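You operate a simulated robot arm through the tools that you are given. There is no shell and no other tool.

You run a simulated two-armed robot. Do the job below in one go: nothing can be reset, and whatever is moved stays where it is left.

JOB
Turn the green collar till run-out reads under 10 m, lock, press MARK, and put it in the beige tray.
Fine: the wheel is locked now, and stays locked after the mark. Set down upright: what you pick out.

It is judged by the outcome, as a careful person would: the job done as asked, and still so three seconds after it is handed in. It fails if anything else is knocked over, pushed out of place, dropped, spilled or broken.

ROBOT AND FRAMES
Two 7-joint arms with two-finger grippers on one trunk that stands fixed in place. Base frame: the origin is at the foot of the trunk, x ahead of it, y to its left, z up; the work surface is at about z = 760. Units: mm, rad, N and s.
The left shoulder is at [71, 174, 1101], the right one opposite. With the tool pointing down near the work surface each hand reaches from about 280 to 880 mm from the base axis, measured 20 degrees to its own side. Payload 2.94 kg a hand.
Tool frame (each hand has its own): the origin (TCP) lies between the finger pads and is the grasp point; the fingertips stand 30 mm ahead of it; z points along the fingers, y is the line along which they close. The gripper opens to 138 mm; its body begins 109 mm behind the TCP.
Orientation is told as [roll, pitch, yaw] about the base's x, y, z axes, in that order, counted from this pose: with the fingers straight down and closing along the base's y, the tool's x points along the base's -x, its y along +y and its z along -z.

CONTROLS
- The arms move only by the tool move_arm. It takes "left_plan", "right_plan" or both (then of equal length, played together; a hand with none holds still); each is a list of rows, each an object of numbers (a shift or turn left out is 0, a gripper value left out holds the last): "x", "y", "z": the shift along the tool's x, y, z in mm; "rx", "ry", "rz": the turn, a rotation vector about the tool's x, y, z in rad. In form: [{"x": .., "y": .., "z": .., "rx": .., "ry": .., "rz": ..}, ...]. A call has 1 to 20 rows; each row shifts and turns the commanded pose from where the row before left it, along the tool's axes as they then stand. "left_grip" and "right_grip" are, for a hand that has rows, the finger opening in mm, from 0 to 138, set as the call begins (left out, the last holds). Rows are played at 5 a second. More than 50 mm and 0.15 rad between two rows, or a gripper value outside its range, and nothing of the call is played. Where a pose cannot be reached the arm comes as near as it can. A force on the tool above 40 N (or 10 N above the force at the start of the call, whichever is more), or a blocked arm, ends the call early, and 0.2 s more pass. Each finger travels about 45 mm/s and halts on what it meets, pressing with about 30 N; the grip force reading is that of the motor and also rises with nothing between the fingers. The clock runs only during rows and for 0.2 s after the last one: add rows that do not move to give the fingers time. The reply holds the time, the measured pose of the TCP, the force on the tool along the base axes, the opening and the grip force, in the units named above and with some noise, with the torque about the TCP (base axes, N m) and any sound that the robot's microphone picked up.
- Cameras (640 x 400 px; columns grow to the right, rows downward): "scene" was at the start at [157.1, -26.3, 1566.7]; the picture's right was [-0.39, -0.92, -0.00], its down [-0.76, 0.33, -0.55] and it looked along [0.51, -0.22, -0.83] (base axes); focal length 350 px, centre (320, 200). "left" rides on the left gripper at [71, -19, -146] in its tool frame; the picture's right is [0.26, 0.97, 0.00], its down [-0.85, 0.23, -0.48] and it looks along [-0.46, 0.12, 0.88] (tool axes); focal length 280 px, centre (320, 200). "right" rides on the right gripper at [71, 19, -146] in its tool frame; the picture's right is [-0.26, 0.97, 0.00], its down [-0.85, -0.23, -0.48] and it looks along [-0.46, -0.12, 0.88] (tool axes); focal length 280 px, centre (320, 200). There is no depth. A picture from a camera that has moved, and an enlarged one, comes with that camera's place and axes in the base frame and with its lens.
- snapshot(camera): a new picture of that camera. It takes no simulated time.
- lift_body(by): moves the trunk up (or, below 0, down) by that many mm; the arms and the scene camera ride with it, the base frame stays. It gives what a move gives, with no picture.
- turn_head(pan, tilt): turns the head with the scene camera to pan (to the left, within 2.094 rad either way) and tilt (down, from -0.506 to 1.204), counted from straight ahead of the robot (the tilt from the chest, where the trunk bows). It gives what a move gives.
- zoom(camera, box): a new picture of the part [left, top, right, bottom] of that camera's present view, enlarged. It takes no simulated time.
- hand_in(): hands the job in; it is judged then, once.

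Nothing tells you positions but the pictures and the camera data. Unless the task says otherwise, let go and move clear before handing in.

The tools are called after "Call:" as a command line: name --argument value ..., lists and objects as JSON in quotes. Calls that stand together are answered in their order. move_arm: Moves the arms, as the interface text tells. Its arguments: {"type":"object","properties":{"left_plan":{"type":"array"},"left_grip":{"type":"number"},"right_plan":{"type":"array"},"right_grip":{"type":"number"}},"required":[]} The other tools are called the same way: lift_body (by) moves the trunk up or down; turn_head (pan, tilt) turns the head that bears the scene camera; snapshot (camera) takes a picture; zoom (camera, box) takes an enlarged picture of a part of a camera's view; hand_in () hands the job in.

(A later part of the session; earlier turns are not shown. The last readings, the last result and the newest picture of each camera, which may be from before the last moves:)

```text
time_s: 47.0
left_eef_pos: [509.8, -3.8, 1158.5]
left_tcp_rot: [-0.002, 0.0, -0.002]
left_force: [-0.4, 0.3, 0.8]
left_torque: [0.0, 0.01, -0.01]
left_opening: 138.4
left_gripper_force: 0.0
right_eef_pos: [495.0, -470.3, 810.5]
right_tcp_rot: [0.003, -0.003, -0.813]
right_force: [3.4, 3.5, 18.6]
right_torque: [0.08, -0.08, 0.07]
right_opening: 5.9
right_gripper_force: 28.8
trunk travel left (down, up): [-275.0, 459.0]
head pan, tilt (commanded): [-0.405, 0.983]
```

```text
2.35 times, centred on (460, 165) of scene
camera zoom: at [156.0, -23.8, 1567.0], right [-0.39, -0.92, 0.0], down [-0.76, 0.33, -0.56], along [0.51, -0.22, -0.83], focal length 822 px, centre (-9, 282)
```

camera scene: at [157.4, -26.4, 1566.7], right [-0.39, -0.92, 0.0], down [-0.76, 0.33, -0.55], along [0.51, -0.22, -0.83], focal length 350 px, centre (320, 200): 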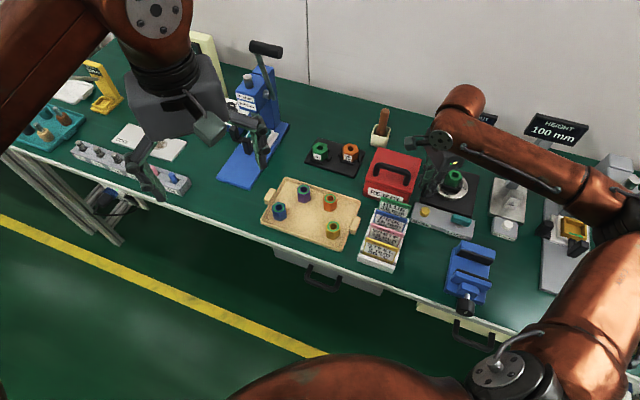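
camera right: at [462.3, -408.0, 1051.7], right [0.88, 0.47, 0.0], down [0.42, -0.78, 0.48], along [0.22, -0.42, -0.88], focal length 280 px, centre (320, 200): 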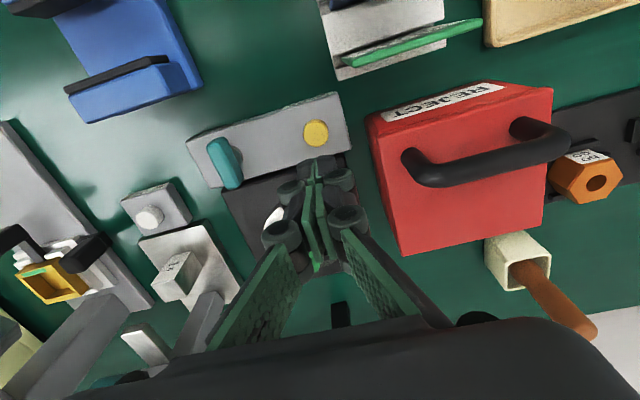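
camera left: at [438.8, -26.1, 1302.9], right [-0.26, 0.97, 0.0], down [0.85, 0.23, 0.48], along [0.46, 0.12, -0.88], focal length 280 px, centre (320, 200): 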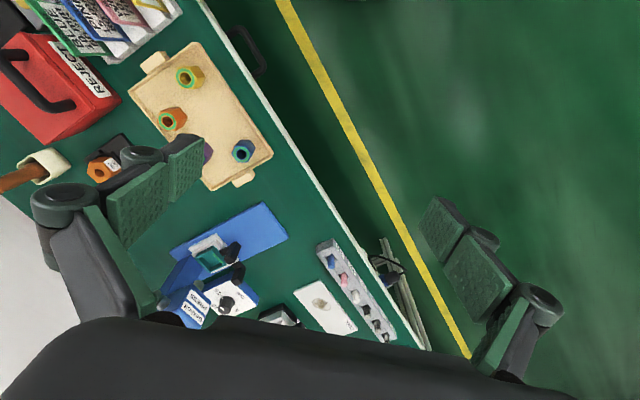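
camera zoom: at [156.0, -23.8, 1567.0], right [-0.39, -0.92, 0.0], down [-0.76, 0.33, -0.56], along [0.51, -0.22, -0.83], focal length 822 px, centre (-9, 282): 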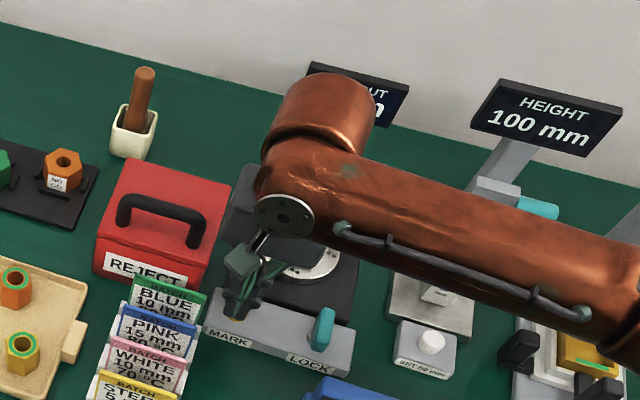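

Call:
move_arm --right_plan '[{"z": 1.5}, {}, {}]'

Call:
zoom --camera "scene" --box '[440, 100, 490, 140]'

```text
time_s: 47.8
left_eef_pos: [509.9, -3.8, 1159.3]
left_tcp_rot: [-0.003, 0.0, 0.002]
left_force: [0.5, 0.2, -0.2]
left_torque: [0.01, 0.02, -0.02]
left_opening: 138.0
left_gripper_force: 0.0
right_eef_pos: [494.3, -469.1, 809.9]
right_tcp_rot: [0.002, -0.003, -0.813]
right_force: [8.0, 4.7, 24.9]
right_torque: [0.13, -0.23, 0.02]
right_opening: 5.7
right_gripper_force: 28.6
trunk travel left (down, up): [-275.0, 459.0]
head pan, tilt (commanded): [-0.405, 0.983]
```

```text
10.00 times, centred on (465, 120) of scene
camera zoom: at [156.0, -23.2, 1567.0], right [-0.39, -0.92, 0.0], down [-0.76, 0.33, -0.56], along [0.51, -0.22, -0.83], focal length 3495 px, centre (-1130, 1000)
```

zoom: 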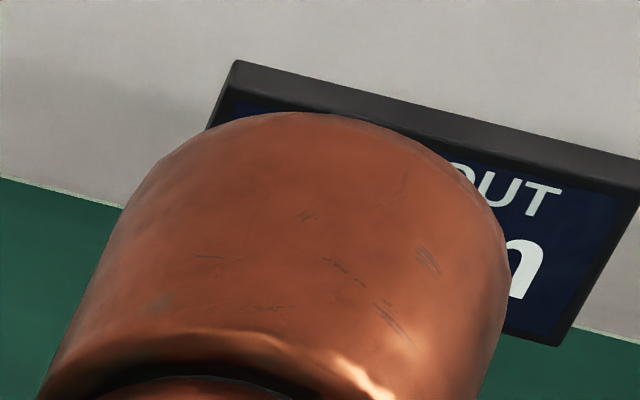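

About 25 N on the button now. I'll back off and check for a sign that the mark was made.

Call:
move_arm --right_plan '[{"z": -8}, {"z": -30}, {"z": -40}, {"y": -30, "z": -10}, {"y": -30}, {"y": -34}, {}]'

Call:
zoom --camera "scene" --box '[400, 90, 540, 250]'

Call:
zoom --camera "scene" --box '[405, 160, 485, 230]'

Call:
snapshot --camera "right"

```text
time_s: 49.4
left_eef_pos: [511.8, -7.0, 1157.0]
left_tcp_rot: [0.001, 0.002, 0.001]
left_force: [0.5, -0.1, -0.2]
left_torque: [-0.03, 0.0, -0.01]
left_opening: 137.9
left_gripper_force: 0.2
right_eef_pos: [430.0, -538.7, 894.9]
right_tcp_rot: [0.0, 0.003, -0.816]
right_force: [0.3, -0.2, 0.2]
right_torque: [0.0, 0.05, 0.0]
right_opening: 0.0
right_gripper_force: 28.7
trunk travel left (down, up): [-275.0, 459.0]
head pan, tilt (commanded): [-0.405, 0.983]
```

```text
2.50 times, centred on (470, 170) of scene
camera zoom: at [158.4, -26.0, 1566.5], right [-0.39, -0.92, 0.0], down [-0.76, 0.33, -0.55], along [0.51, -0.22, -0.83], focal length 874 px, centre (-55, 275)
```

zoom: 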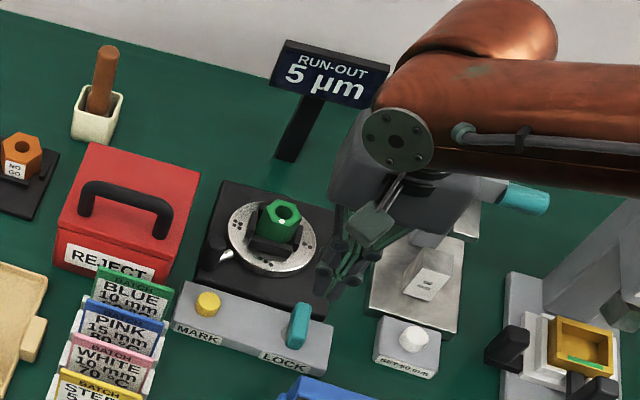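

```text
5.71 times, centred on (445, 195) of scene
camera zoom: at [158.4, -26.0, 1566.5], right [-0.39, -0.92, 0.0], down [-0.76, 0.33, -0.55], along [0.51, -0.22, -0.83], focal length 1997 px, centre (-394, 229)
```

zoom: 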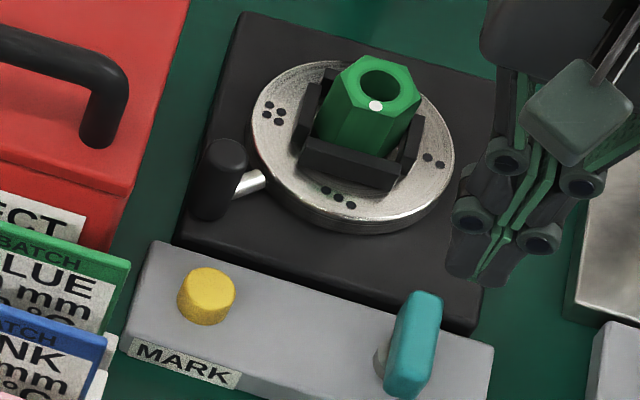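

```text
taken
camera right: at [393.4, -474.0, 1040.5], right [0.88, 0.47, 0.0], down [0.42, -0.78, 0.47], along [0.22, -0.42, -0.88], focal length 280 px, centre (320, 200)
```

right: 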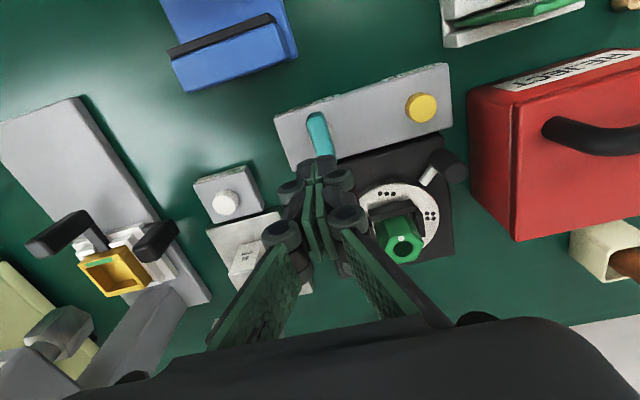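

A white dot has appeared on the collar's rim, so the mark is made; the display still reads 5 µm and the lever is across (locked). Now I'll look closely at the collar's orientation for picking it out.

Call:
zoom --camera "scene" --box '[432, 160, 480, 200]'

Call:
zoom --camera "right" --box '[340, 150, 480, 280]'

Call:
zoom --camera "scene" --box '[250, 165, 370, 265]'

```text
10.00 times, centred on (456, 180) of scene
camera zoom: at [158.4, -26.0, 1566.5], right [-0.39, -0.92, 0.0], down [-0.76, 0.33, -0.55], along [0.51, -0.22, -0.83], focal length 3495 px, centre (-1040, 400)
```

zoom: 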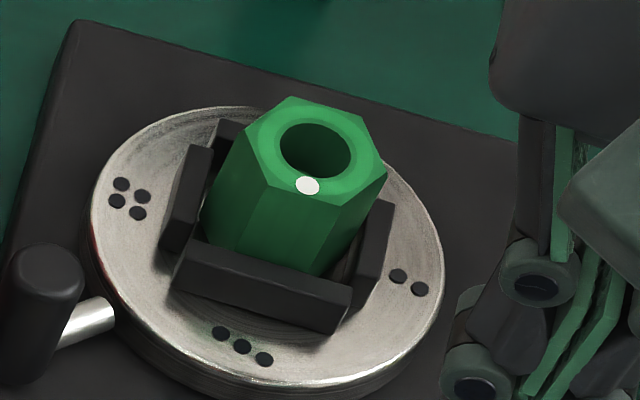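

```text
3.08 times, centred on (410, 215) of right
camera zoom: at [393.4, -474.0, 1040.5], right [0.88, 0.47, 0.0], down [0.42, -0.78, 0.47], along [0.22, -0.42, -0.88], focal length 863 px, centre (43, 154)
```

zoom: 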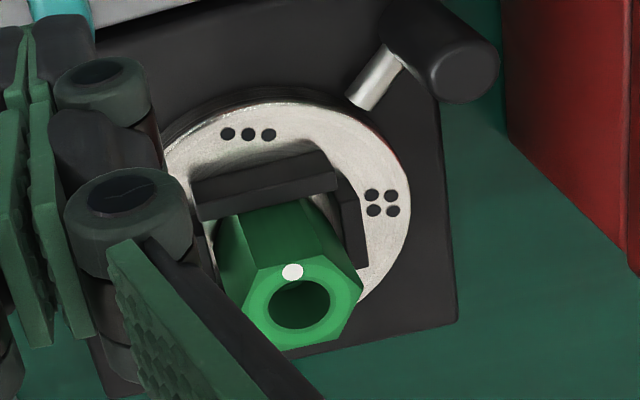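

```text
4.00 times, centred on (310, 215) of scene
camera zoom: at [158.4, -26.0, 1566.5], right [-0.39, -0.92, 0.0], down [-0.76, 0.33, -0.55], along [0.51, -0.22, -0.83], focal length 1398 px, centre (360, 140)
```

zoom: 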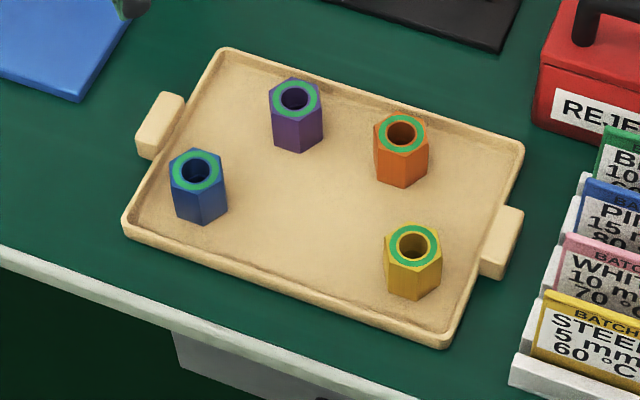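

The hexagon's flats face base angles 15°, 75° and 135°, so a hand yaw of about -15° fits. The collar centre is about (544, -585) with its top at 825. I'll move over it, open, and check from above.

Call:
move_arm --right_plan '[{"z": -30}, {"rz": -0.139}, {"rz": -0.139}, {"rz": -0.138}, {"rz": -0.138}, {"x": -40.7, "y": -5.1}, {"x": -40.7, "y": -5.1}, {"x": -40.7, "y": -5.1}, {}]' --right_grip 60

Call:
snapshot --camera "right"

Call:
snapshot --camera "scene"

```text
time_s: 51.4
left_eef_pos: [509.2, -6.6, 1159.0]
left_tcp_rot: [-0.001, 0.0, 0.0]
left_force: [0.5, -0.4, 0.6]
left_torque: [0.0, -0.03, -0.01]
left_opening: 138.1
left_gripper_force: 0.0
right_eef_pos: [543.3, -582.6, 926.3]
right_tcp_rot: [-0.003, 0.0, -0.26]
right_force: [-0.2, -0.3, 0.2]
right_torque: [-0.01, -0.03, -0.03]
right_opening: 59.9
right_gripper_force: 0.0
trunk travel left (down, up): [-275.0, 459.0]
head pan, tilt (commanded): [-0.405, 0.983]
```

```text
taken
camera right: at [478.4, -544.7, 1072.9], right [0.5, 0.87, 0.0], down [0.76, -0.44, 0.48], along [0.41, -0.24, -0.88], focal length 280 px, centre (320, 200)
```

right: 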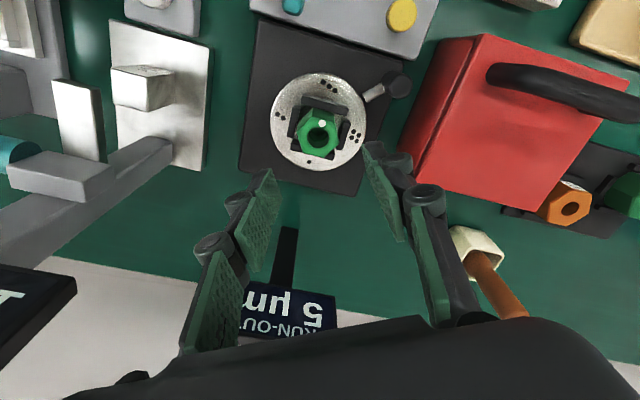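

```text
taken
camera scene: at [155.9, -25.8, 1567.0], right [-0.39, -0.92, 0.0], down [-0.76, 0.33, -0.56], along [0.51, -0.22, -0.83], focal length 350 px, centre (320, 200)
```

scene: 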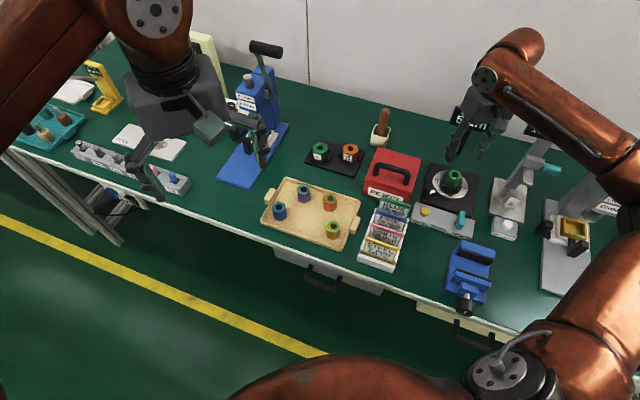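

Call:
zoom --camera "right" --box '[260, 60, 380, 200]'

```text
2.86 times, centred on (320, 130) of right
camera zoom: at [478.4, -544.7, 1072.9], right [0.5, 0.87, 0.0], down [0.76, -0.44, 0.48], along [0.41, -0.24, -0.88], focal length 801 px, centre (320, 400)
```

zoom: 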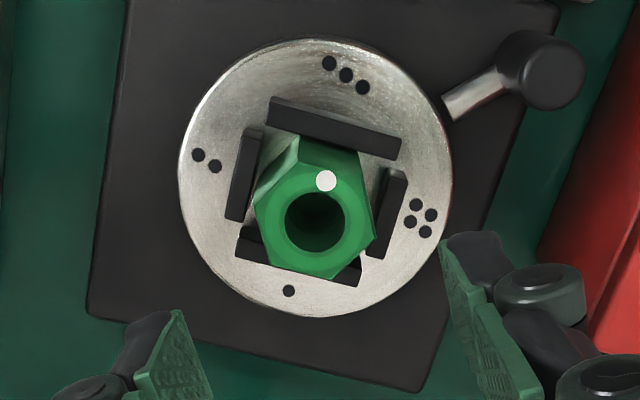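

The collar is squarely aligned between the fingers. I'll shift about 2 mm, go down most of the way, and check again before closing.

Call:
move_arm --right_plan '[{"x": 1.5, "y": -1.4, "z": 30}, {"z": 30}, {"z": 20}, {}]'

Call:
zoom --camera "right" --box '[200, 80, 440, 260]'

Call:
zoom --camera "scene" --box '[400, 90, 540, 250]'

```text
time_s: 52.4
left_eef_pos: [509.9, -7.0, 1158.3]
left_tcp_rot: [0.001, 0.0, 0.001]
left_force: [0.2, -0.1, 0.5]
left_torque: [0.01, 0.02, 0.01]
left_opening: 137.9
left_gripper_force: 0.0
right_eef_pos: [539.8, -583.0, 846.1]
right_tcp_rot: [0.0, 0.001, -0.26]
right_force: [-0.9, -0.1, 0.7]
right_torque: [-0.02, 0.02, -0.04]
right_opening: 60.0
right_gripper_force: 0.1
trunk travel left (down, up): [-275.0, 459.0]
head pan, tilt (commanded): [-0.405, 0.983]
```

```text
2.22 times, centred on (320, 170) of right
camera zoom: at [475.2, -545.7, 991.5], right [0.5, 0.87, 0.0], down [0.76, -0.44, 0.48], along [0.41, -0.24, -0.88], focal length 623 px, centre (320, 267)
```

zoom: 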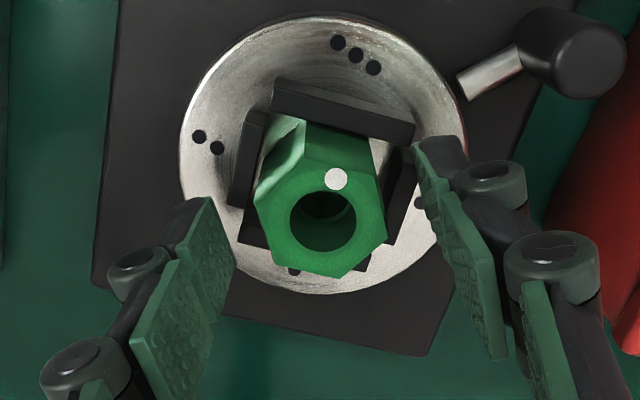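

```text
2.50 times, centred on (470, 170) of scene
camera zoom: at [157.2, -25.7, 1566.7], right [-0.39, -0.92, 0.0], down [-0.76, 0.33, -0.55], along [0.51, -0.22, -0.83], focal length 874 px, centre (-55, 275)
```

zoom: 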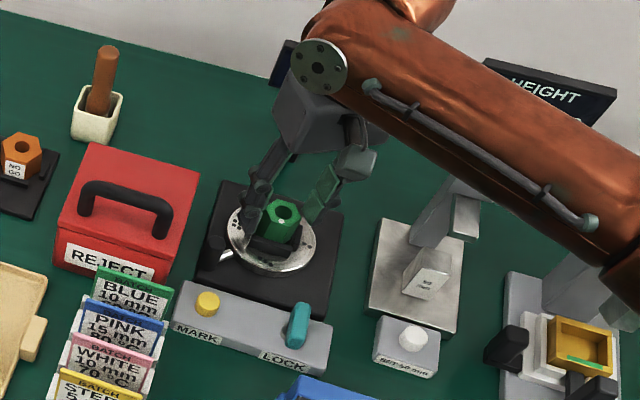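

The collar is centred. Final descent of about 14 mm (tips just above the nest bars), then close.

Call:
move_arm --right_plan '[{"x": -1.8, "z": 8}, {"z": 6}, {}]'

Call:
move_arm --right_plan '[{}, {}, {}, {}, {}]' --right_grip 25

Call:
zoom --camera "right" --box '[200, 80, 440, 260]'

```text
time_s: 53.2
left_eef_pos: [508.5, -3.9, 1159.5]
left_tcp_rot: [-0.004, -0.002, 0.001]
left_force: [-0.1, -0.7, -0.6]
left_torque: [0.04, 0.03, -0.02]
left_opening: 137.8
left_gripper_force: 0.1
right_eef_pos: [542.0, -582.0, 837.2]
right_tcp_rot: [-0.004, -0.01, -0.261]
right_force: [1.8, -1.9, 37.4]
right_torque: [0.04, 0.25, 0.02]
right_opening: 58.6
right_gripper_force: 13.3
trunk travel left (down, up): [-275.0, 459.0]
head pan, tilt (commanded): [-0.405, 0.983]
```

```text
time_s: 53.8
left_eef_pos: [509.2, -5.2, 1157.4]
left_tcp_rot: [-0.003, 0.0, 0.001]
left_force: [-0.2, 0.4, -0.2]
left_torque: [0.03, 0.0, -0.02]
left_opening: 138.0
left_gripper_force: 0.1
right_eef_pos: [542.6, -581.6, 839.1]
right_tcp_rot: [0.001, -0.015, -0.257]
right_force: [-5.8, 6.7, 21.0]
right_torque: [0.04, 0.38, -0.12]
right_opening: 33.7
right_gripper_force: 25.2
trunk travel left (down, up): [-275.0, 459.0]
head pan, tilt (commanded): [-0.405, 0.983]
stopped in row 3 (right hand): the force on the tool passed its limit at 51 N (the readings are from after the stop); the commanded pose is now the measured one
```

```text
2.22 times, centred on (320, 170) of right
camera zoom: at [476.6, -544.3, 985.1], right [0.5, 0.87, 0.01], down [0.75, -0.44, 0.49], along [0.43, -0.24, -0.87], focal length 623 px, centre (320, 267)
```

zoom: 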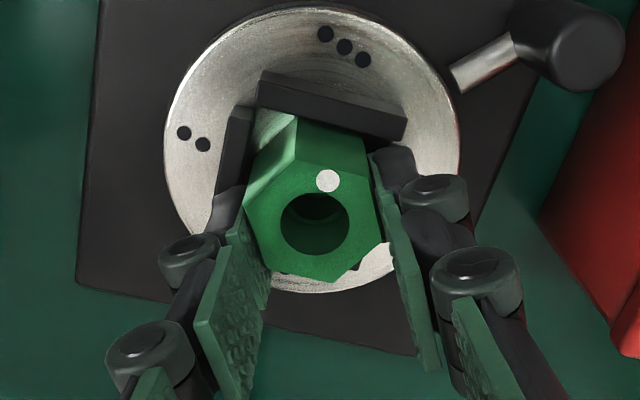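

I should have checked between those two steps: the tips met the tops of the nest bars and the call stopped, with the fingers now at 33.7 mm on the collar. I'll ease up 2 mm to take off the downward pressure and check the grip.

Call:
move_arm --right_plan '[{"z": -1}, {"z": -1}, {}, {}]' --right_grip 25

Call:
zoom --camera "right" --box '[200, 80, 440, 260]'

Call:
zoom --camera "scene" --box '[420, 150, 500, 220]'

```text
time_s: 54.8
left_eef_pos: [508.3, -4.5, 1159.0]
left_tcp_rot: [-0.002, -0.001, 0.0]
left_force: [0.4, -0.9, 0.3]
left_torque: [-0.05, 0.02, 0.01]
left_opening: 138.0
left_gripper_force: 0.1
right_eef_pos: [543.5, -582.0, 840.6]
right_tcp_rot: [0.001, -0.012, -0.258]
right_force: [0.0, 4.7, 18.5]
right_torque: [0.0, 0.11, 0.0]
right_opening: 33.2
right_gripper_force: 30.1
trunk travel left (down, up): [-275.0, 459.0]
head pan, tilt (commanded): [-0.405, 0.983]
```

```text
2.22 times, centred on (320, 170) of right
camera zoom: at [477.3, -544.4, 985.3], right [0.5, 0.87, 0.0], down [0.76, -0.44, 0.49], along [0.42, -0.24, -0.87], focal length 623 px, centre (320, 267)
```

zoom: 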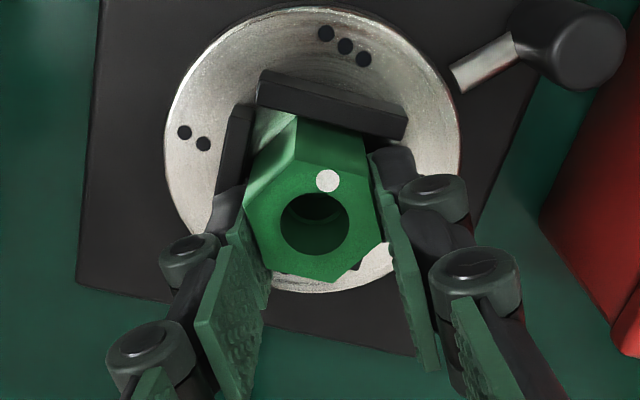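

```text
5.71 times, centred on (460, 185) of scene
camera zoom: at [155.6, -23.3, 1567.0], right [-0.39, -0.92, 0.0], down [-0.76, 0.33, -0.56], along [0.51, -0.22, -0.83], focal length 1997 px, centre (-480, 286)
```

zoom: 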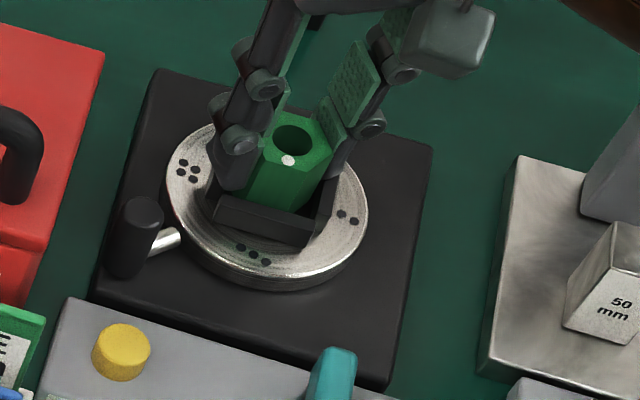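

Call:
move_arm --right_plan '[{"z": -2}, {"z": -2}, {}]'

Call:
zoom --camera "right" --box '[200, 80, 440, 260]'

```text
time_s: 55.6
left_eef_pos: [510.3, -5.8, 1158.3]
left_tcp_rot: [0.001, 0.0, 0.001]
left_force: [-0.5, 0.5, 0.6]
left_torque: [0.0, 0.02, 0.0]
left_opening: 137.9
left_gripper_force: 0.1
right_eef_pos: [543.6, -582.9, 840.0]
right_tcp_rot: [0.001, -0.005, -0.26]
right_force: [-1.4, 2.6, -0.4]
right_torque: [0.1, 0.08, -0.03]
right_opening: 33.0
right_gripper_force: 30.2
trunk travel left (down, up): [-275.0, 459.0]
head pan, tilt (commanded): [-0.405, 0.983]
```

```text
2.22 times, centred on (320, 170) of right
camera zoom: at [477.7, -546.2, 985.9], right [0.5, 0.87, 0.0], down [0.76, -0.44, 0.48], along [0.42, -0.24, -0.88], focal length 623 px, centre (320, 267)
```

zoom: 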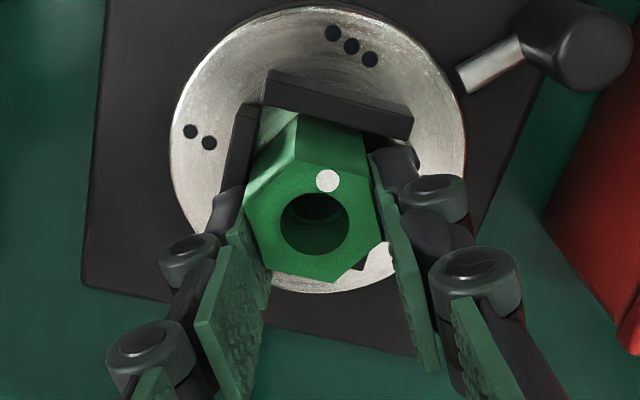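

The pressure is gone and the collar is held on its flats with 30 N. Lifting gently straight up and checking.

Call:
move_arm --right_plan '[{"z": -5}, {"z": -10}, {"z": -10}, {}]'

Call:
zoom --camera "right" --box '[200, 80, 440, 260]'

Call:
zoom --camera "scene" --box '[400, 90, 540, 250]'

```text
time_s: 56.6
left_eef_pos: [511.1, -5.9, 1157.0]
left_tcp_rot: [-0.001, 0.0, -0.001]
left_force: [0.0, -0.2, -0.4]
left_torque: [-0.02, -0.04, -0.03]
left_opening: 137.9
left_gripper_force: 0.1
right_eef_pos: [544.0, -584.2, 866.5]
right_tcp_rot: [0.002, -0.011, -0.261]
right_force: [-0.4, -0.2, 1.4]
right_torque: [-0.03, 0.02, 0.0]
right_opening: 33.7
right_gripper_force: 23.3
trunk travel left (down, up): [-275.0, 459.0]
head pan, tilt (commanded): [-0.405, 0.983]
```

```text
2.22 times, centred on (320, 170) of right
camera zoom: at [478.7, -546.7, 1012.4], right [0.5, 0.87, 0.0], down [0.76, -0.44, 0.48], along [0.42, -0.24, -0.88], focal length 623 px, centre (320, 267)
```

zoom: 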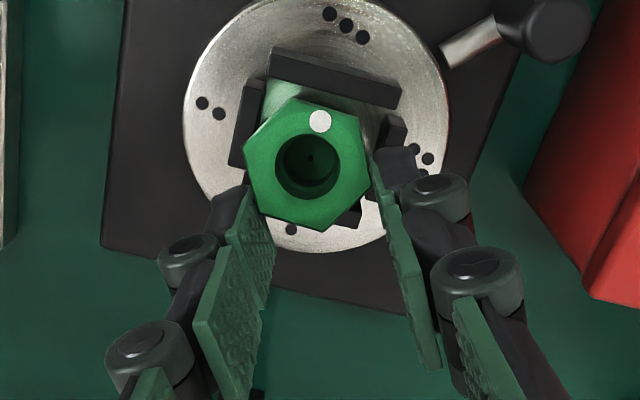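

```text
2.50 times, centred on (470, 170) of scene
camera zoom: at [157.1, -25.8, 1566.8], right [-0.39, -0.92, 0.0], down [-0.76, 0.33, -0.55], along [0.51, -0.22, -0.83], focal length 874 px, centre (-55, 275)
```

zoom: 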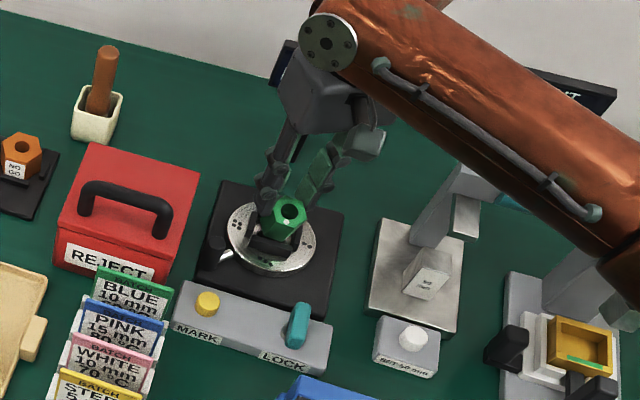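

The collar seems to have tipped or slipped in the grip. I'll look closely before doing anything.

Call:
zoom --camera "right" --box '[260, 90, 380, 200]'

Call:
zoom --camera "scene" --box '[435, 150, 485, 205]'

```text
3.64 times, centred on (320, 145) of right
camera zoom: at [478.7, -546.7, 1012.4], right [0.5, 0.87, 0.0], down [0.76, -0.44, 0.48], along [0.42, -0.24, -0.88], focal length 1020 px, centre (320, 400)
```

zoom: 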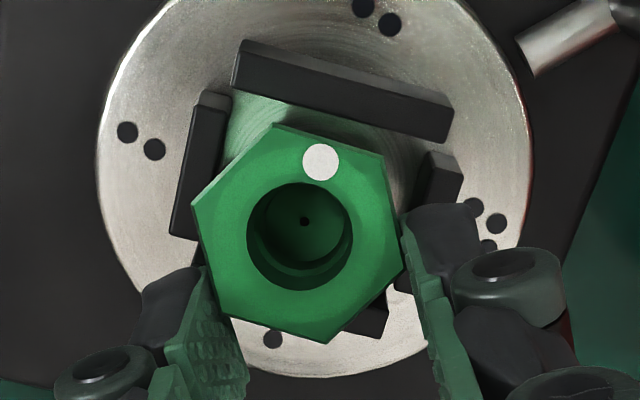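

```text
7.27 times, centred on (460, 178) of scene
camera zoom: at [157.1, -25.8, 1566.8], right [-0.39, -0.92, 0.0], down [-0.76, 0.33, -0.55], along [0.51, -0.22, -0.83], focal length 2542 px, centre (-698, 364)
```

zoom: 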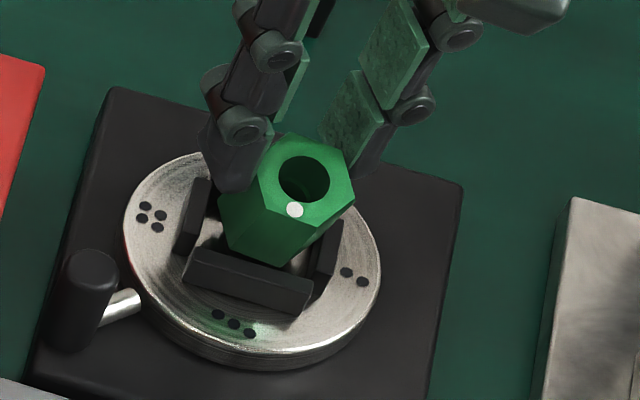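

The collar leans about 17° in the grip, with its bottom still within the nest bars, because I gripped off its axis. The safest fix is to lower it slowly back into the nest so it rights itself, then regrip better centred.

Call:
move_arm --right_plan '[{"z": 3}, {"z": 3}, {"z": 3}, {"z": 3}, {}]'

Call:
zoom --camera "right" --box '[240, 90, 400, 230]'

Call:
zoom --camera "scene" --box '[435, 150, 485, 205]'

```text
time_s: 57.8
left_eef_pos: [509.9, -7.1, 1156.7]
left_tcp_rot: [0.001, 0.002, -0.001]
left_force: [0.8, 0.3, -0.6]
left_torque: [-0.03, 0.0, 0.0]
left_opening: 138.0
left_gripper_force: 0.0
right_eef_pos: [543.2, -581.8, 850.5]
right_tcp_rot: [0.006, -0.005, -0.26]
right_force: [0.1, -0.1, 0.5]
right_torque: [0.03, 0.02, 0.02]
right_opening: 33.3
right_gripper_force: 29.8
trunk travel left (down, up): [-275.0, 459.0]
head pan, tilt (commanded): [-0.405, 0.983]
```

```text
2.86 times, centred on (320, 160) of right
camera zoom: at [477.9, -545.7, 996.9], right [0.5, 0.87, 0.0], down [0.76, -0.44, 0.48], along [0.42, -0.24, -0.88], focal length 801 px, centre (320, 314)
```

zoom: 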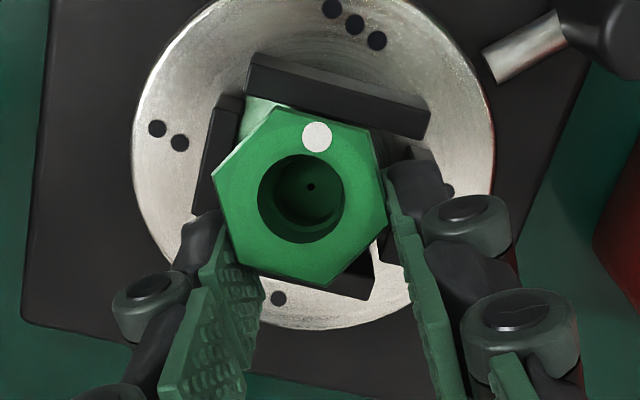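

```text
7.27 times, centred on (460, 178) of scene
camera zoom: at [157.6, -26.3, 1566.4], right [-0.39, -0.92, 0.0], down [-0.76, 0.33, -0.55], along [0.51, -0.22, -0.83], focal length 2542 px, centre (-698, 364)
```

zoom: 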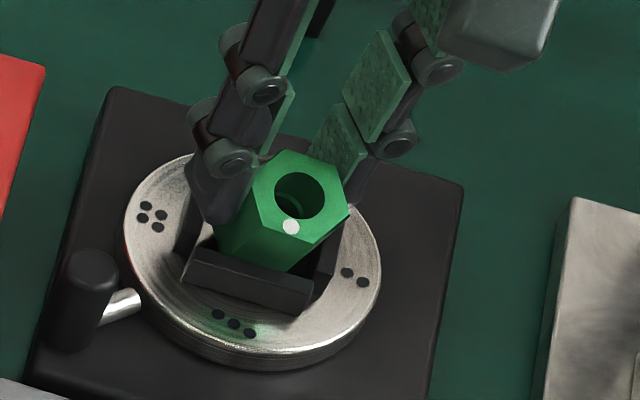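

Going down smoothly without contact. A few millimetres more.

Call:
move_arm --right_plan '[{"z": 3}, {"z": 3}, {"z": 2}, {}]'

Call:
zoom --camera "right" --box '[240, 90, 400, 230]'

Call:
zoom --camera "scene" --box '[435, 150, 485, 205]'

```text
time_s: 58.8
left_eef_pos: [509.6, -6.0, 1158.5]
left_tcp_rot: [-0.002, -0.001, -0.002]
left_force: [0.0, 0.4, 0.4]
left_torque: [0.0, 0.05, -0.03]
left_opening: 137.9
left_gripper_force: 0.2
right_eef_pos: [544.4, -582.3, 848.4]
right_tcp_rot: [0.0, -0.011, -0.26]
right_force: [-1.2, -1.8, 17.1]
right_torque: [0.01, 0.41, 0.02]
right_opening: 33.1
right_gripper_force: 29.8
trunk travel left (down, up): [-275.0, 459.0]
head pan, tilt (commanded): [-0.405, 0.983]
```

```text
2.86 times, centred on (320, 160) of right
camera zoom: at [477.2, -545.3, 994.0], right [0.5, 0.87, 0.0], down [0.76, -0.44, 0.49], along [0.42, -0.24, -0.87], focal length 801 px, centre (320, 314)
```

zoom: 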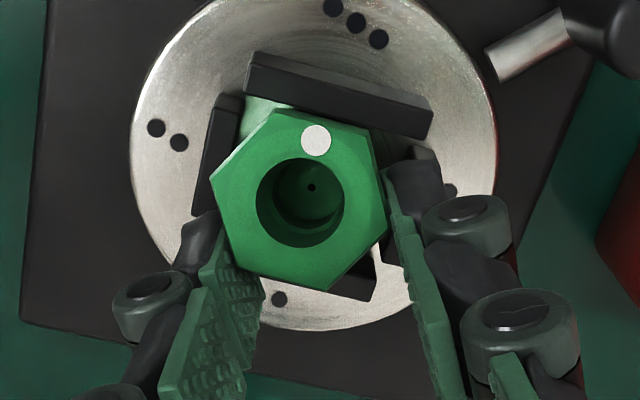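

```text
7.27 times, centred on (460, 178) of scene
camera zoom: at [155.4, -24.2, 1567.0], right [-0.39, -0.92, 0.0], down [-0.76, 0.33, -0.56], along [0.51, -0.22, -0.83], focal length 2542 px, centre (-698, 364)
```

zoom: 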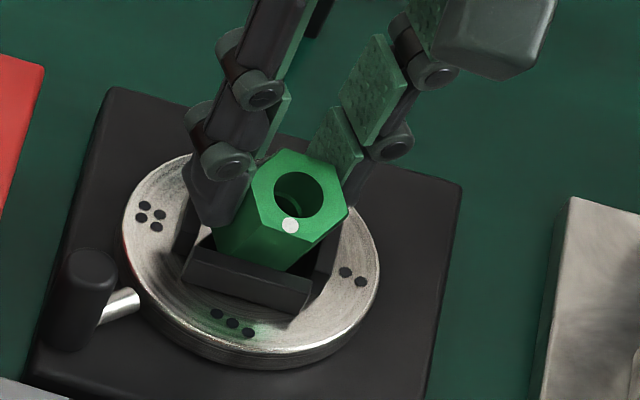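

The collar's lower edge has touched the wheel. A slight further press should start righting it; then I'll open and let it settle upright in the nest.

Call:
move_arm --right_plan '[{"z": 1.5}, {"z": 1}, {}]'

Call:
zoom --camera "right" --box '[240, 90, 400, 230]'

```text
time_s: 59.6
left_eef_pos: [509.0, -5.9, 1158.2]
left_tcp_rot: [-0.002, -0.002, -0.001]
left_force: [0.7, 0.4, -0.1]
left_torque: [-0.03, -0.01, 0.03]
left_opening: 138.1
left_gripper_force: 0.1
right_eef_pos: [543.3, -581.2, 844.2]
right_tcp_rot: [0.003, -0.012, -0.261]
right_force: [2.9, -2.7, 17.9]
right_torque: [-0.05, 0.19, 0.07]
right_opening: 33.2
right_gripper_force: 30.0
trunk travel left (down, up): [-275.0, 459.0]
head pan, tilt (commanded): [-0.405, 0.983]
```

```text
2.86 times, centred on (320, 160) of right
camera zoom: at [477.3, -545.1, 990.7], right [0.5, 0.87, 0.0], down [0.76, -0.44, 0.49], along [0.42, -0.24, -0.87], focal length 801 px, centre (320, 314)
```

zoom: 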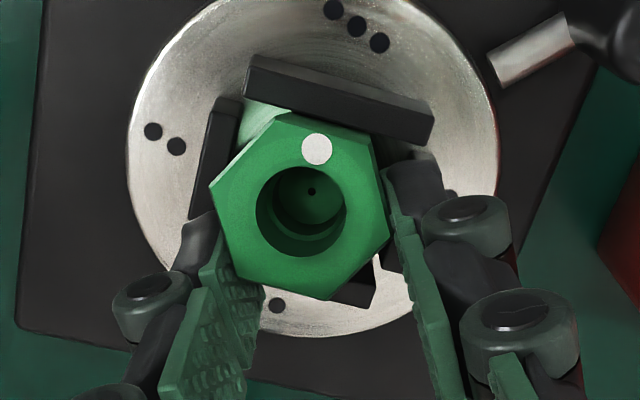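

It's righting itself as the hand comes down at a steady 18 N. Continuing gently.

Call:
move_arm --right_plan '[{"z": 1.5}, {"z": 1}, {"z": 1}, {}]'

Call:
zoom --camera "right" --box '[240, 90, 400, 230]'

```text
time_s: 60.6
left_eef_pos: [510.0, -5.6, 1157.9]
left_tcp_rot: [-0.001, 0.0, -0.001]
left_force: [-0.3, -0.5, 0.6]
left_torque: [0.01, 0.02, 0.0]
left_opening: 138.2
left_gripper_force: 0.0
right_eef_pos: [544.1, -581.6, 841.6]
right_tcp_rot: [0.0, -0.011, -0.26]
right_force: [2.8, -1.4, 16.9]
right_torque: [0.04, 0.3, 0.02]
right_opening: 32.9
right_gripper_force: 29.6
trunk travel left (down, up): [-275.0, 459.0]
head pan, tilt (commanded): [-0.405, 0.983]
```

```text
2.86 times, centred on (320, 160) of right
camera zoom: at [476.8, -545.1, 987.1], right [0.5, 0.87, 0.0], down [0.76, -0.44, 0.48], along [0.42, -0.24, -0.87], focal length 801 px, centre (320, 314)
```

zoom: 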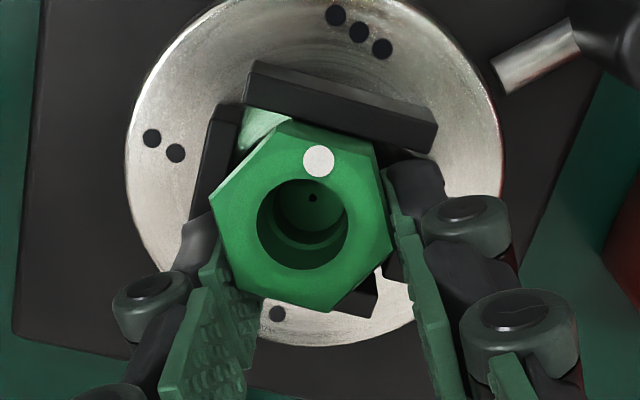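

Call:
move_arm --right_plan '[{"z": 1.2}, {"z": 1}, {}]'

Call:
zoom --camera "right" --box '[240, 90, 400, 230]'

```text
time_s: 61.4
left_eef_pos: [509.2, -4.8, 1157.0]
left_tcp_rot: [-0.002, 0.001, 0.0]
left_force: [0.8, -0.2, 0.9]
left_torque: [0.02, 0.01, 0.02]
left_opening: 138.2
left_gripper_force: 0.0
right_eef_pos: [542.5, -581.2, 839.7]
right_tcp_rot: [0.0, -0.013, -0.26]
right_force: [2.3, -5.5, 19.6]
right_torque: [-0.16, 0.34, 0.09]
right_opening: 33.3
right_gripper_force: 30.2
trunk travel left (down, up): [-275.0, 459.0]
head pan, tilt (commanded): [-0.405, 0.983]
```

```text
2.86 times, centred on (320, 160) of right
camera zoom: at [476.4, -544.4, 985.4], right [0.5, 0.87, 0.0], down [0.76, -0.44, 0.49], along [0.42, -0.24, -0.87], focal length 801 px, centre (320, 314)
```

zoom: 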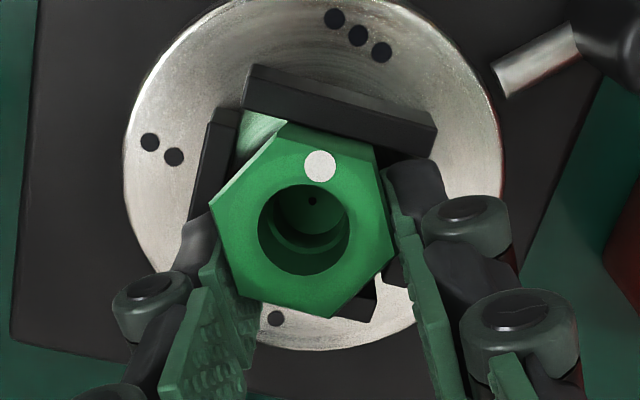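

It's nearly upright now. Opening so it settles in the nest.

Call:
move_arm --right_plan '[{}, {}, {}]' --right_grip 55

Call:
zoom --camera "right" --box '[240, 90, 400, 230]'

Call:
zoom --camera "scene" --box '[435, 150, 485, 205]'

```text
time_s: 62.2
left_eef_pos: [510.6, -5.8, 1158.7]
left_tcp_rot: [-0.001, -0.002, -0.001]
left_force: [-0.4, 0.3, 0.0]
left_torque: [0.01, -0.04, 0.0]
left_opening: 138.2
left_gripper_force: 0.0
right_eef_pos: [543.0, -580.5, 838.6]
right_tcp_rot: [0.002, -0.008, -0.26]
right_force: [0.4, -0.4, 5.0]
right_torque: [0.04, 0.04, -0.03]
right_opening: 54.8
right_gripper_force: 0.0
trunk travel left (down, up): [-275.0, 459.0]
head pan, tilt (commanded): [-0.405, 0.983]
```

```text
2.86 times, centred on (320, 160) of right
camera zoom: at [476.5, -543.9, 984.0], right [0.5, 0.87, 0.0], down [0.76, -0.44, 0.48], along [0.42, -0.24, -0.88], focal length 801 px, centre (320, 314)
```

zoom: 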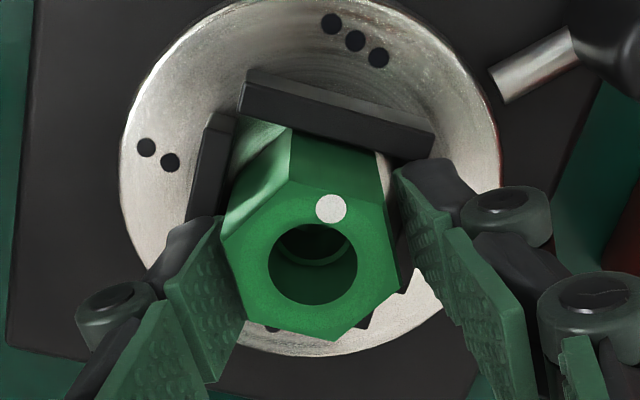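

```text
7.27 times, centred on (460, 178) of scene
camera zoom: at [156.1, -24.8, 1566.8], right [-0.39, -0.92, 0.0], down [-0.76, 0.33, -0.56], along [0.51, -0.22, -0.83], focal length 2542 px, centre (-698, 364)
```

zoom: 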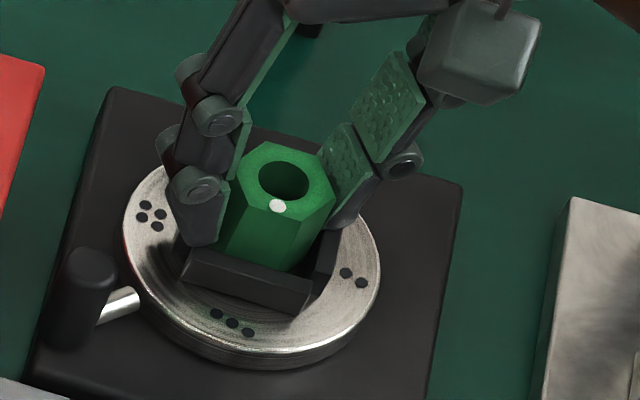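

The collar is upright in its nest again. I'll rise 1 mm off the bars, shift about 3 mm so the pads centre on the collar's axis, and regrip.

Call:
move_arm --right_plan '[{"z": -1.5}, {"x": 3, "y": -1.5}, {}]' --right_grip 55

Call:
zoom --camera "right" --box '[240, 90, 400, 230]'

```text
time_s: 63.0
left_eef_pos: [510.7, -6.8, 1157.9]
left_tcp_rot: [0.001, 0.002, 0.001]
left_force: [0.2, -0.5, -0.4]
left_torque: [0.01, -0.01, -0.02]
left_opening: 138.1
left_gripper_force: 0.1
right_eef_pos: [542.3, -582.3, 839.4]
right_tcp_rot: [0.001, -0.009, -0.261]
right_force: [0.0, 0.0, 2.7]
right_torque: [-0.07, 0.06, 0.01]
right_opening: 55.1
right_gripper_force: 0.1
trunk travel left (down, up): [-275.0, 459.0]
head pan, tilt (commanded): [-0.405, 0.983]
```

```text
2.86 times, centred on (320, 160) of right
camera zoom: at [474.8, -545.9, 985.2], right [0.5, 0.87, 0.0], down [0.76, -0.44, 0.48], along [0.42, -0.24, -0.88], focal length 801 px, centre (320, 314)
```

zoom: 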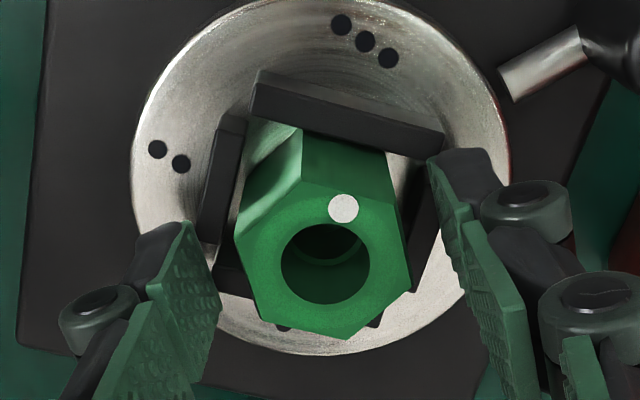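

Now the pads are centred on the collar within about a millimetre both ways. I'll take out the slight tilt and close.

Call:
move_arm --right_plan '[{"ry": 0.009}, {}]'

Call:
move_arm --right_plan '[{}, {}, {}, {}, {}]' --right_grip 15

Call:
zoom --camera "right" --box '[240, 90, 400, 230]'

```text
time_s: 63.6
left_eef_pos: [511.0, -5.9, 1157.7]
left_tcp_rot: [0.0, 0.001, -0.001]
left_force: [-0.6, -0.3, -0.7]
left_torque: [0.0, 0.02, 0.03]
left_opening: 138.1
left_gripper_force: 0.0
right_eef_pos: [540.6, -582.2, 839.1]
right_tcp_rot: [0.002, 0.0, -0.259]
right_force: [-0.8, 0.1, 0.7]
right_torque: [-0.06, 0.0, -0.04]
right_opening: 55.3
right_gripper_force: 0.0
trunk travel left (down, up): [-275.0, 459.0]
head pan, tilt (commanded): [-0.405, 0.983]
```

```text
time_s: 64.8
left_eef_pos: [510.2, -6.0, 1158.4]
left_tcp_rot: [0.0, 0.0, 0.0]
left_force: [-0.4, -0.3, 0.3]
left_torque: [0.03, -0.02, 0.01]
left_opening: 137.9
left_gripper_force: 0.0
right_eef_pos: [540.9, -582.4, 840.1]
right_tcp_rot: [0.003, 0.0, -0.261]
right_force: [-0.4, -1.9, 2.7]
right_torque: [-0.14, 0.05, 0.01]
right_opening: 33.2
right_gripper_force: 30.8
trunk travel left (down, up): [-275.0, 459.0]
head pan, tilt (commanded): [-0.405, 0.983]
```

```text
2.86 times, centred on (320, 160) of right
camera zoom: at [475.2, -546.1, 986.2], right [0.5, 0.87, 0.0], down [0.76, -0.44, 0.48], along [0.41, -0.24, -0.88], focal length 801 px, centre (320, 314)
```

zoom: 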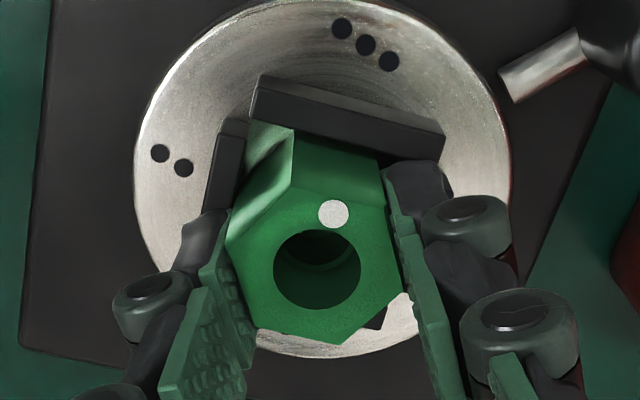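

A clean grip: 33.2 mm, 31 N and almost no side load. Lifting slowly, 2 mm per step, with checks.

Call:
move_arm --right_plan '[{"z": -2}, {"z": -2}, {"z": -2}, {"z": -2}, {"z": -2}, {}]'

Call:
zoom --camera "right" --box '[240, 90, 400, 230]'

Call:
zoom --camera "scene" --box '[435, 150, 485, 205]'

```text
time_s: 66.2
left_eef_pos: [511.0, -5.5, 1157.7]
left_tcp_rot: [0.002, 0.0, 0.0]
left_force: [0.0, 0.5, -0.1]
left_torque: [0.0, 0.03, 0.0]
left_opening: 138.0
left_gripper_force: 0.1
right_eef_pos: [539.8, -582.5, 850.3]
right_tcp_rot: [0.004, 0.002, -0.257]
right_force: [-2.5, 5.4, -3.2]
right_torque: [0.25, 0.14, 0.01]
right_opening: 33.2
right_gripper_force: 30.1
trunk travel left (down, up): [-275.0, 459.0]
head pan, tilt (commanded): [-0.405, 0.983]
```

```text
2.86 times, centred on (320, 160) of right
camera zoom: at [475.6, -546.7, 995.7], right [0.5, 0.87, 0.0], down [0.76, -0.44, 0.47], along [0.41, -0.24, -0.88], focal length 801 px, centre (320, 314)
```

zoom: 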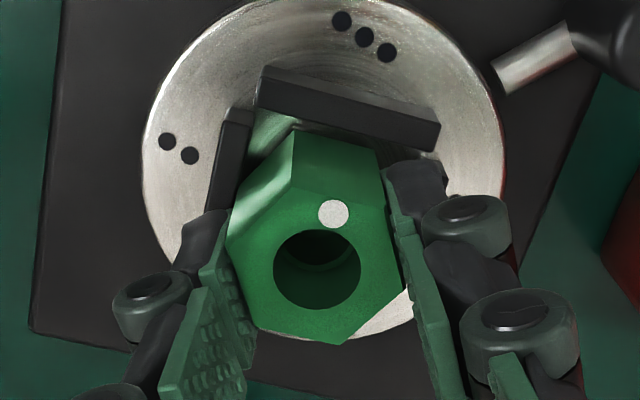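

```text
7.27 times, centred on (460, 178) of scene
camera zoom: at [157.1, -25.6, 1566.7], right [-0.39, -0.92, 0.0], down [-0.76, 0.33, -0.55], along [0.51, -0.22, -0.83], focal length 2542 px, centre (-698, 364)
```

zoom: 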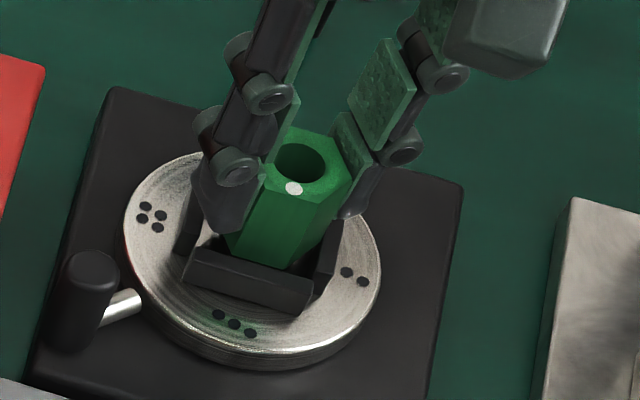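

The collar is rising upright with the hand, unchanged in the grip. Continuing slowly.

Call:
move_arm --right_plan '[{"z": -2}, {"z": -2}, {"z": -2}, {"z": -2}, {"z": -2}, {"z": -2}, {}]'

Call:
zoom --camera "right" --box '[240, 90, 400, 230]'

```text
time_s: 67.8
left_eef_pos: [510.7, -7.2, 1158.0]
left_tcp_rot: [0.0, 0.0, -0.001]
left_force: [-0.2, 0.3, -0.2]
left_torque: [0.01, 0.03, 0.02]
left_opening: 137.9
left_gripper_force: 0.0
right_eef_pos: [540.3, -583.3, 860.6]
right_tcp_rot: [0.001, -0.001, -0.259]
right_force: [0.6, 0.0, -0.7]
right_torque: [0.01, 0.01, 0.0]
right_opening: 33.3
right_gripper_force: 30.0
trunk travel left (down, up): [-275.0, 459.0]
head pan, tilt (commanded): [-0.405, 0.983]
```

```text
2.86 times, centred on (320, 160) of right
camera zoom: at [475.5, -547.5, 1007.6], right [0.5, 0.87, 0.0], down [0.76, -0.44, 0.48], along [0.41, -0.24, -0.88], focal length 801 px, centre (320, 314)
```

zoom: 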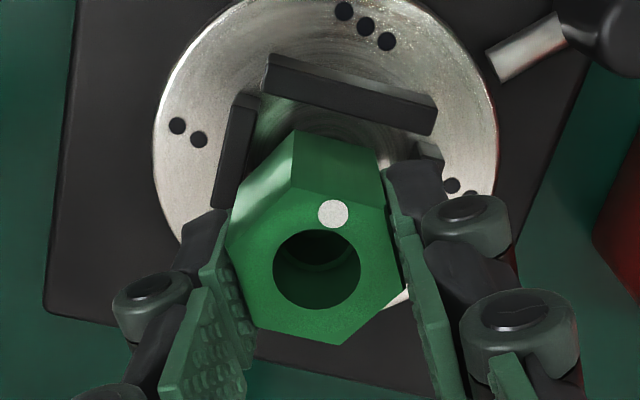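

The collar is held firmly and clear of the nest. I'll lift it to about z 985, and meanwhile move the left arm to its left to make room for the right arm over the tray.

Call:
move_arm --right_plan '[{"z": -5}, {"z": -8}, {"z": -10}, {"z": -12}, {"z": -15}, {"z": -15}, {"z": -15}, {"z": -15}, {"z": -15}, {"z": -12}, {}]' --left_plan '[{"y": 20}, {"y": 25}, {"y": 25}, {"y": 25}, {"y": 25}, {"y": 25}, {"y": 25}, {"y": 20}, {"y": 10}, {}, {}]'

Call:
zoom --camera "right" --box '[240, 90, 400, 230]'

Call:
snapshot --camera "scene"

```text
time_s: 70.2
left_eef_pos: [509.6, 190.3, 1157.3]
left_tcp_rot: [0.0, 0.001, 0.0]
left_force: [1.3, -0.1, 0.2]
left_torque: [0.03, 0.01, 0.0]
left_opening: 137.9
left_gripper_force: 0.1
right_eef_pos: [540.9, -584.7, 983.2]
right_tcp_rot: [0.001, 0.0, -0.259]
right_force: [-0.1, 0.5, -0.1]
right_torque: [0.0, 0.03, 0.01]
right_opening: 32.9
right_gripper_force: 30.0
trunk travel left (down, up): [-275.0, 459.0]
head pan, tilt (commanded): [-0.405, 0.983]
```

```text
2.86 times, centred on (320, 160) of right
camera zoom: at [475.5, -548.1, 1130.0], right [0.5, 0.87, 0.0], down [0.76, -0.44, 0.48], along [0.41, -0.24, -0.88], focal length 801 px, centre (320, 314)
```

zoom: 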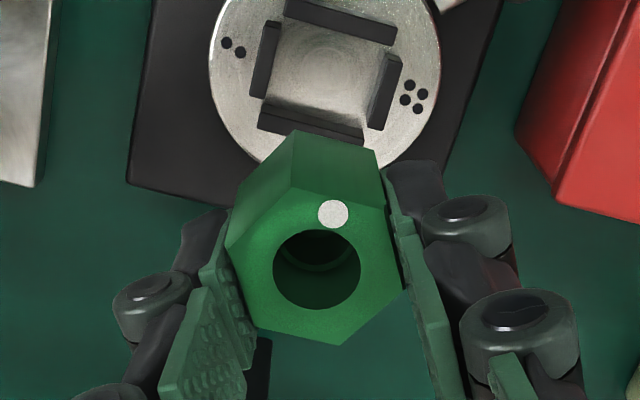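

```text
taken
camera scene: at [157.2, -25.6, 1566.7], right [-0.39, -0.92, 0.0], down [-0.76, 0.33, -0.55], along [0.51, -0.22, -0.83], focal length 350 px, centre (320, 200)
```

scene: 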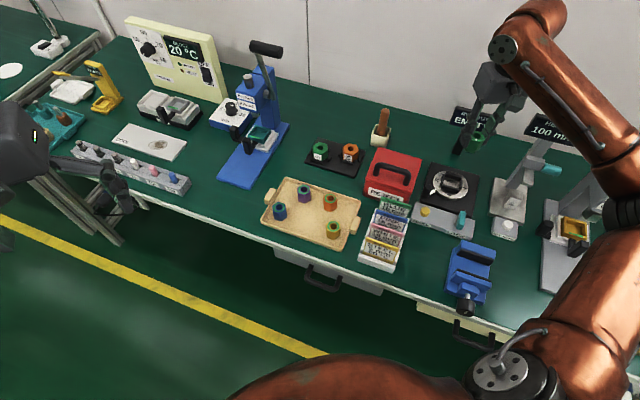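

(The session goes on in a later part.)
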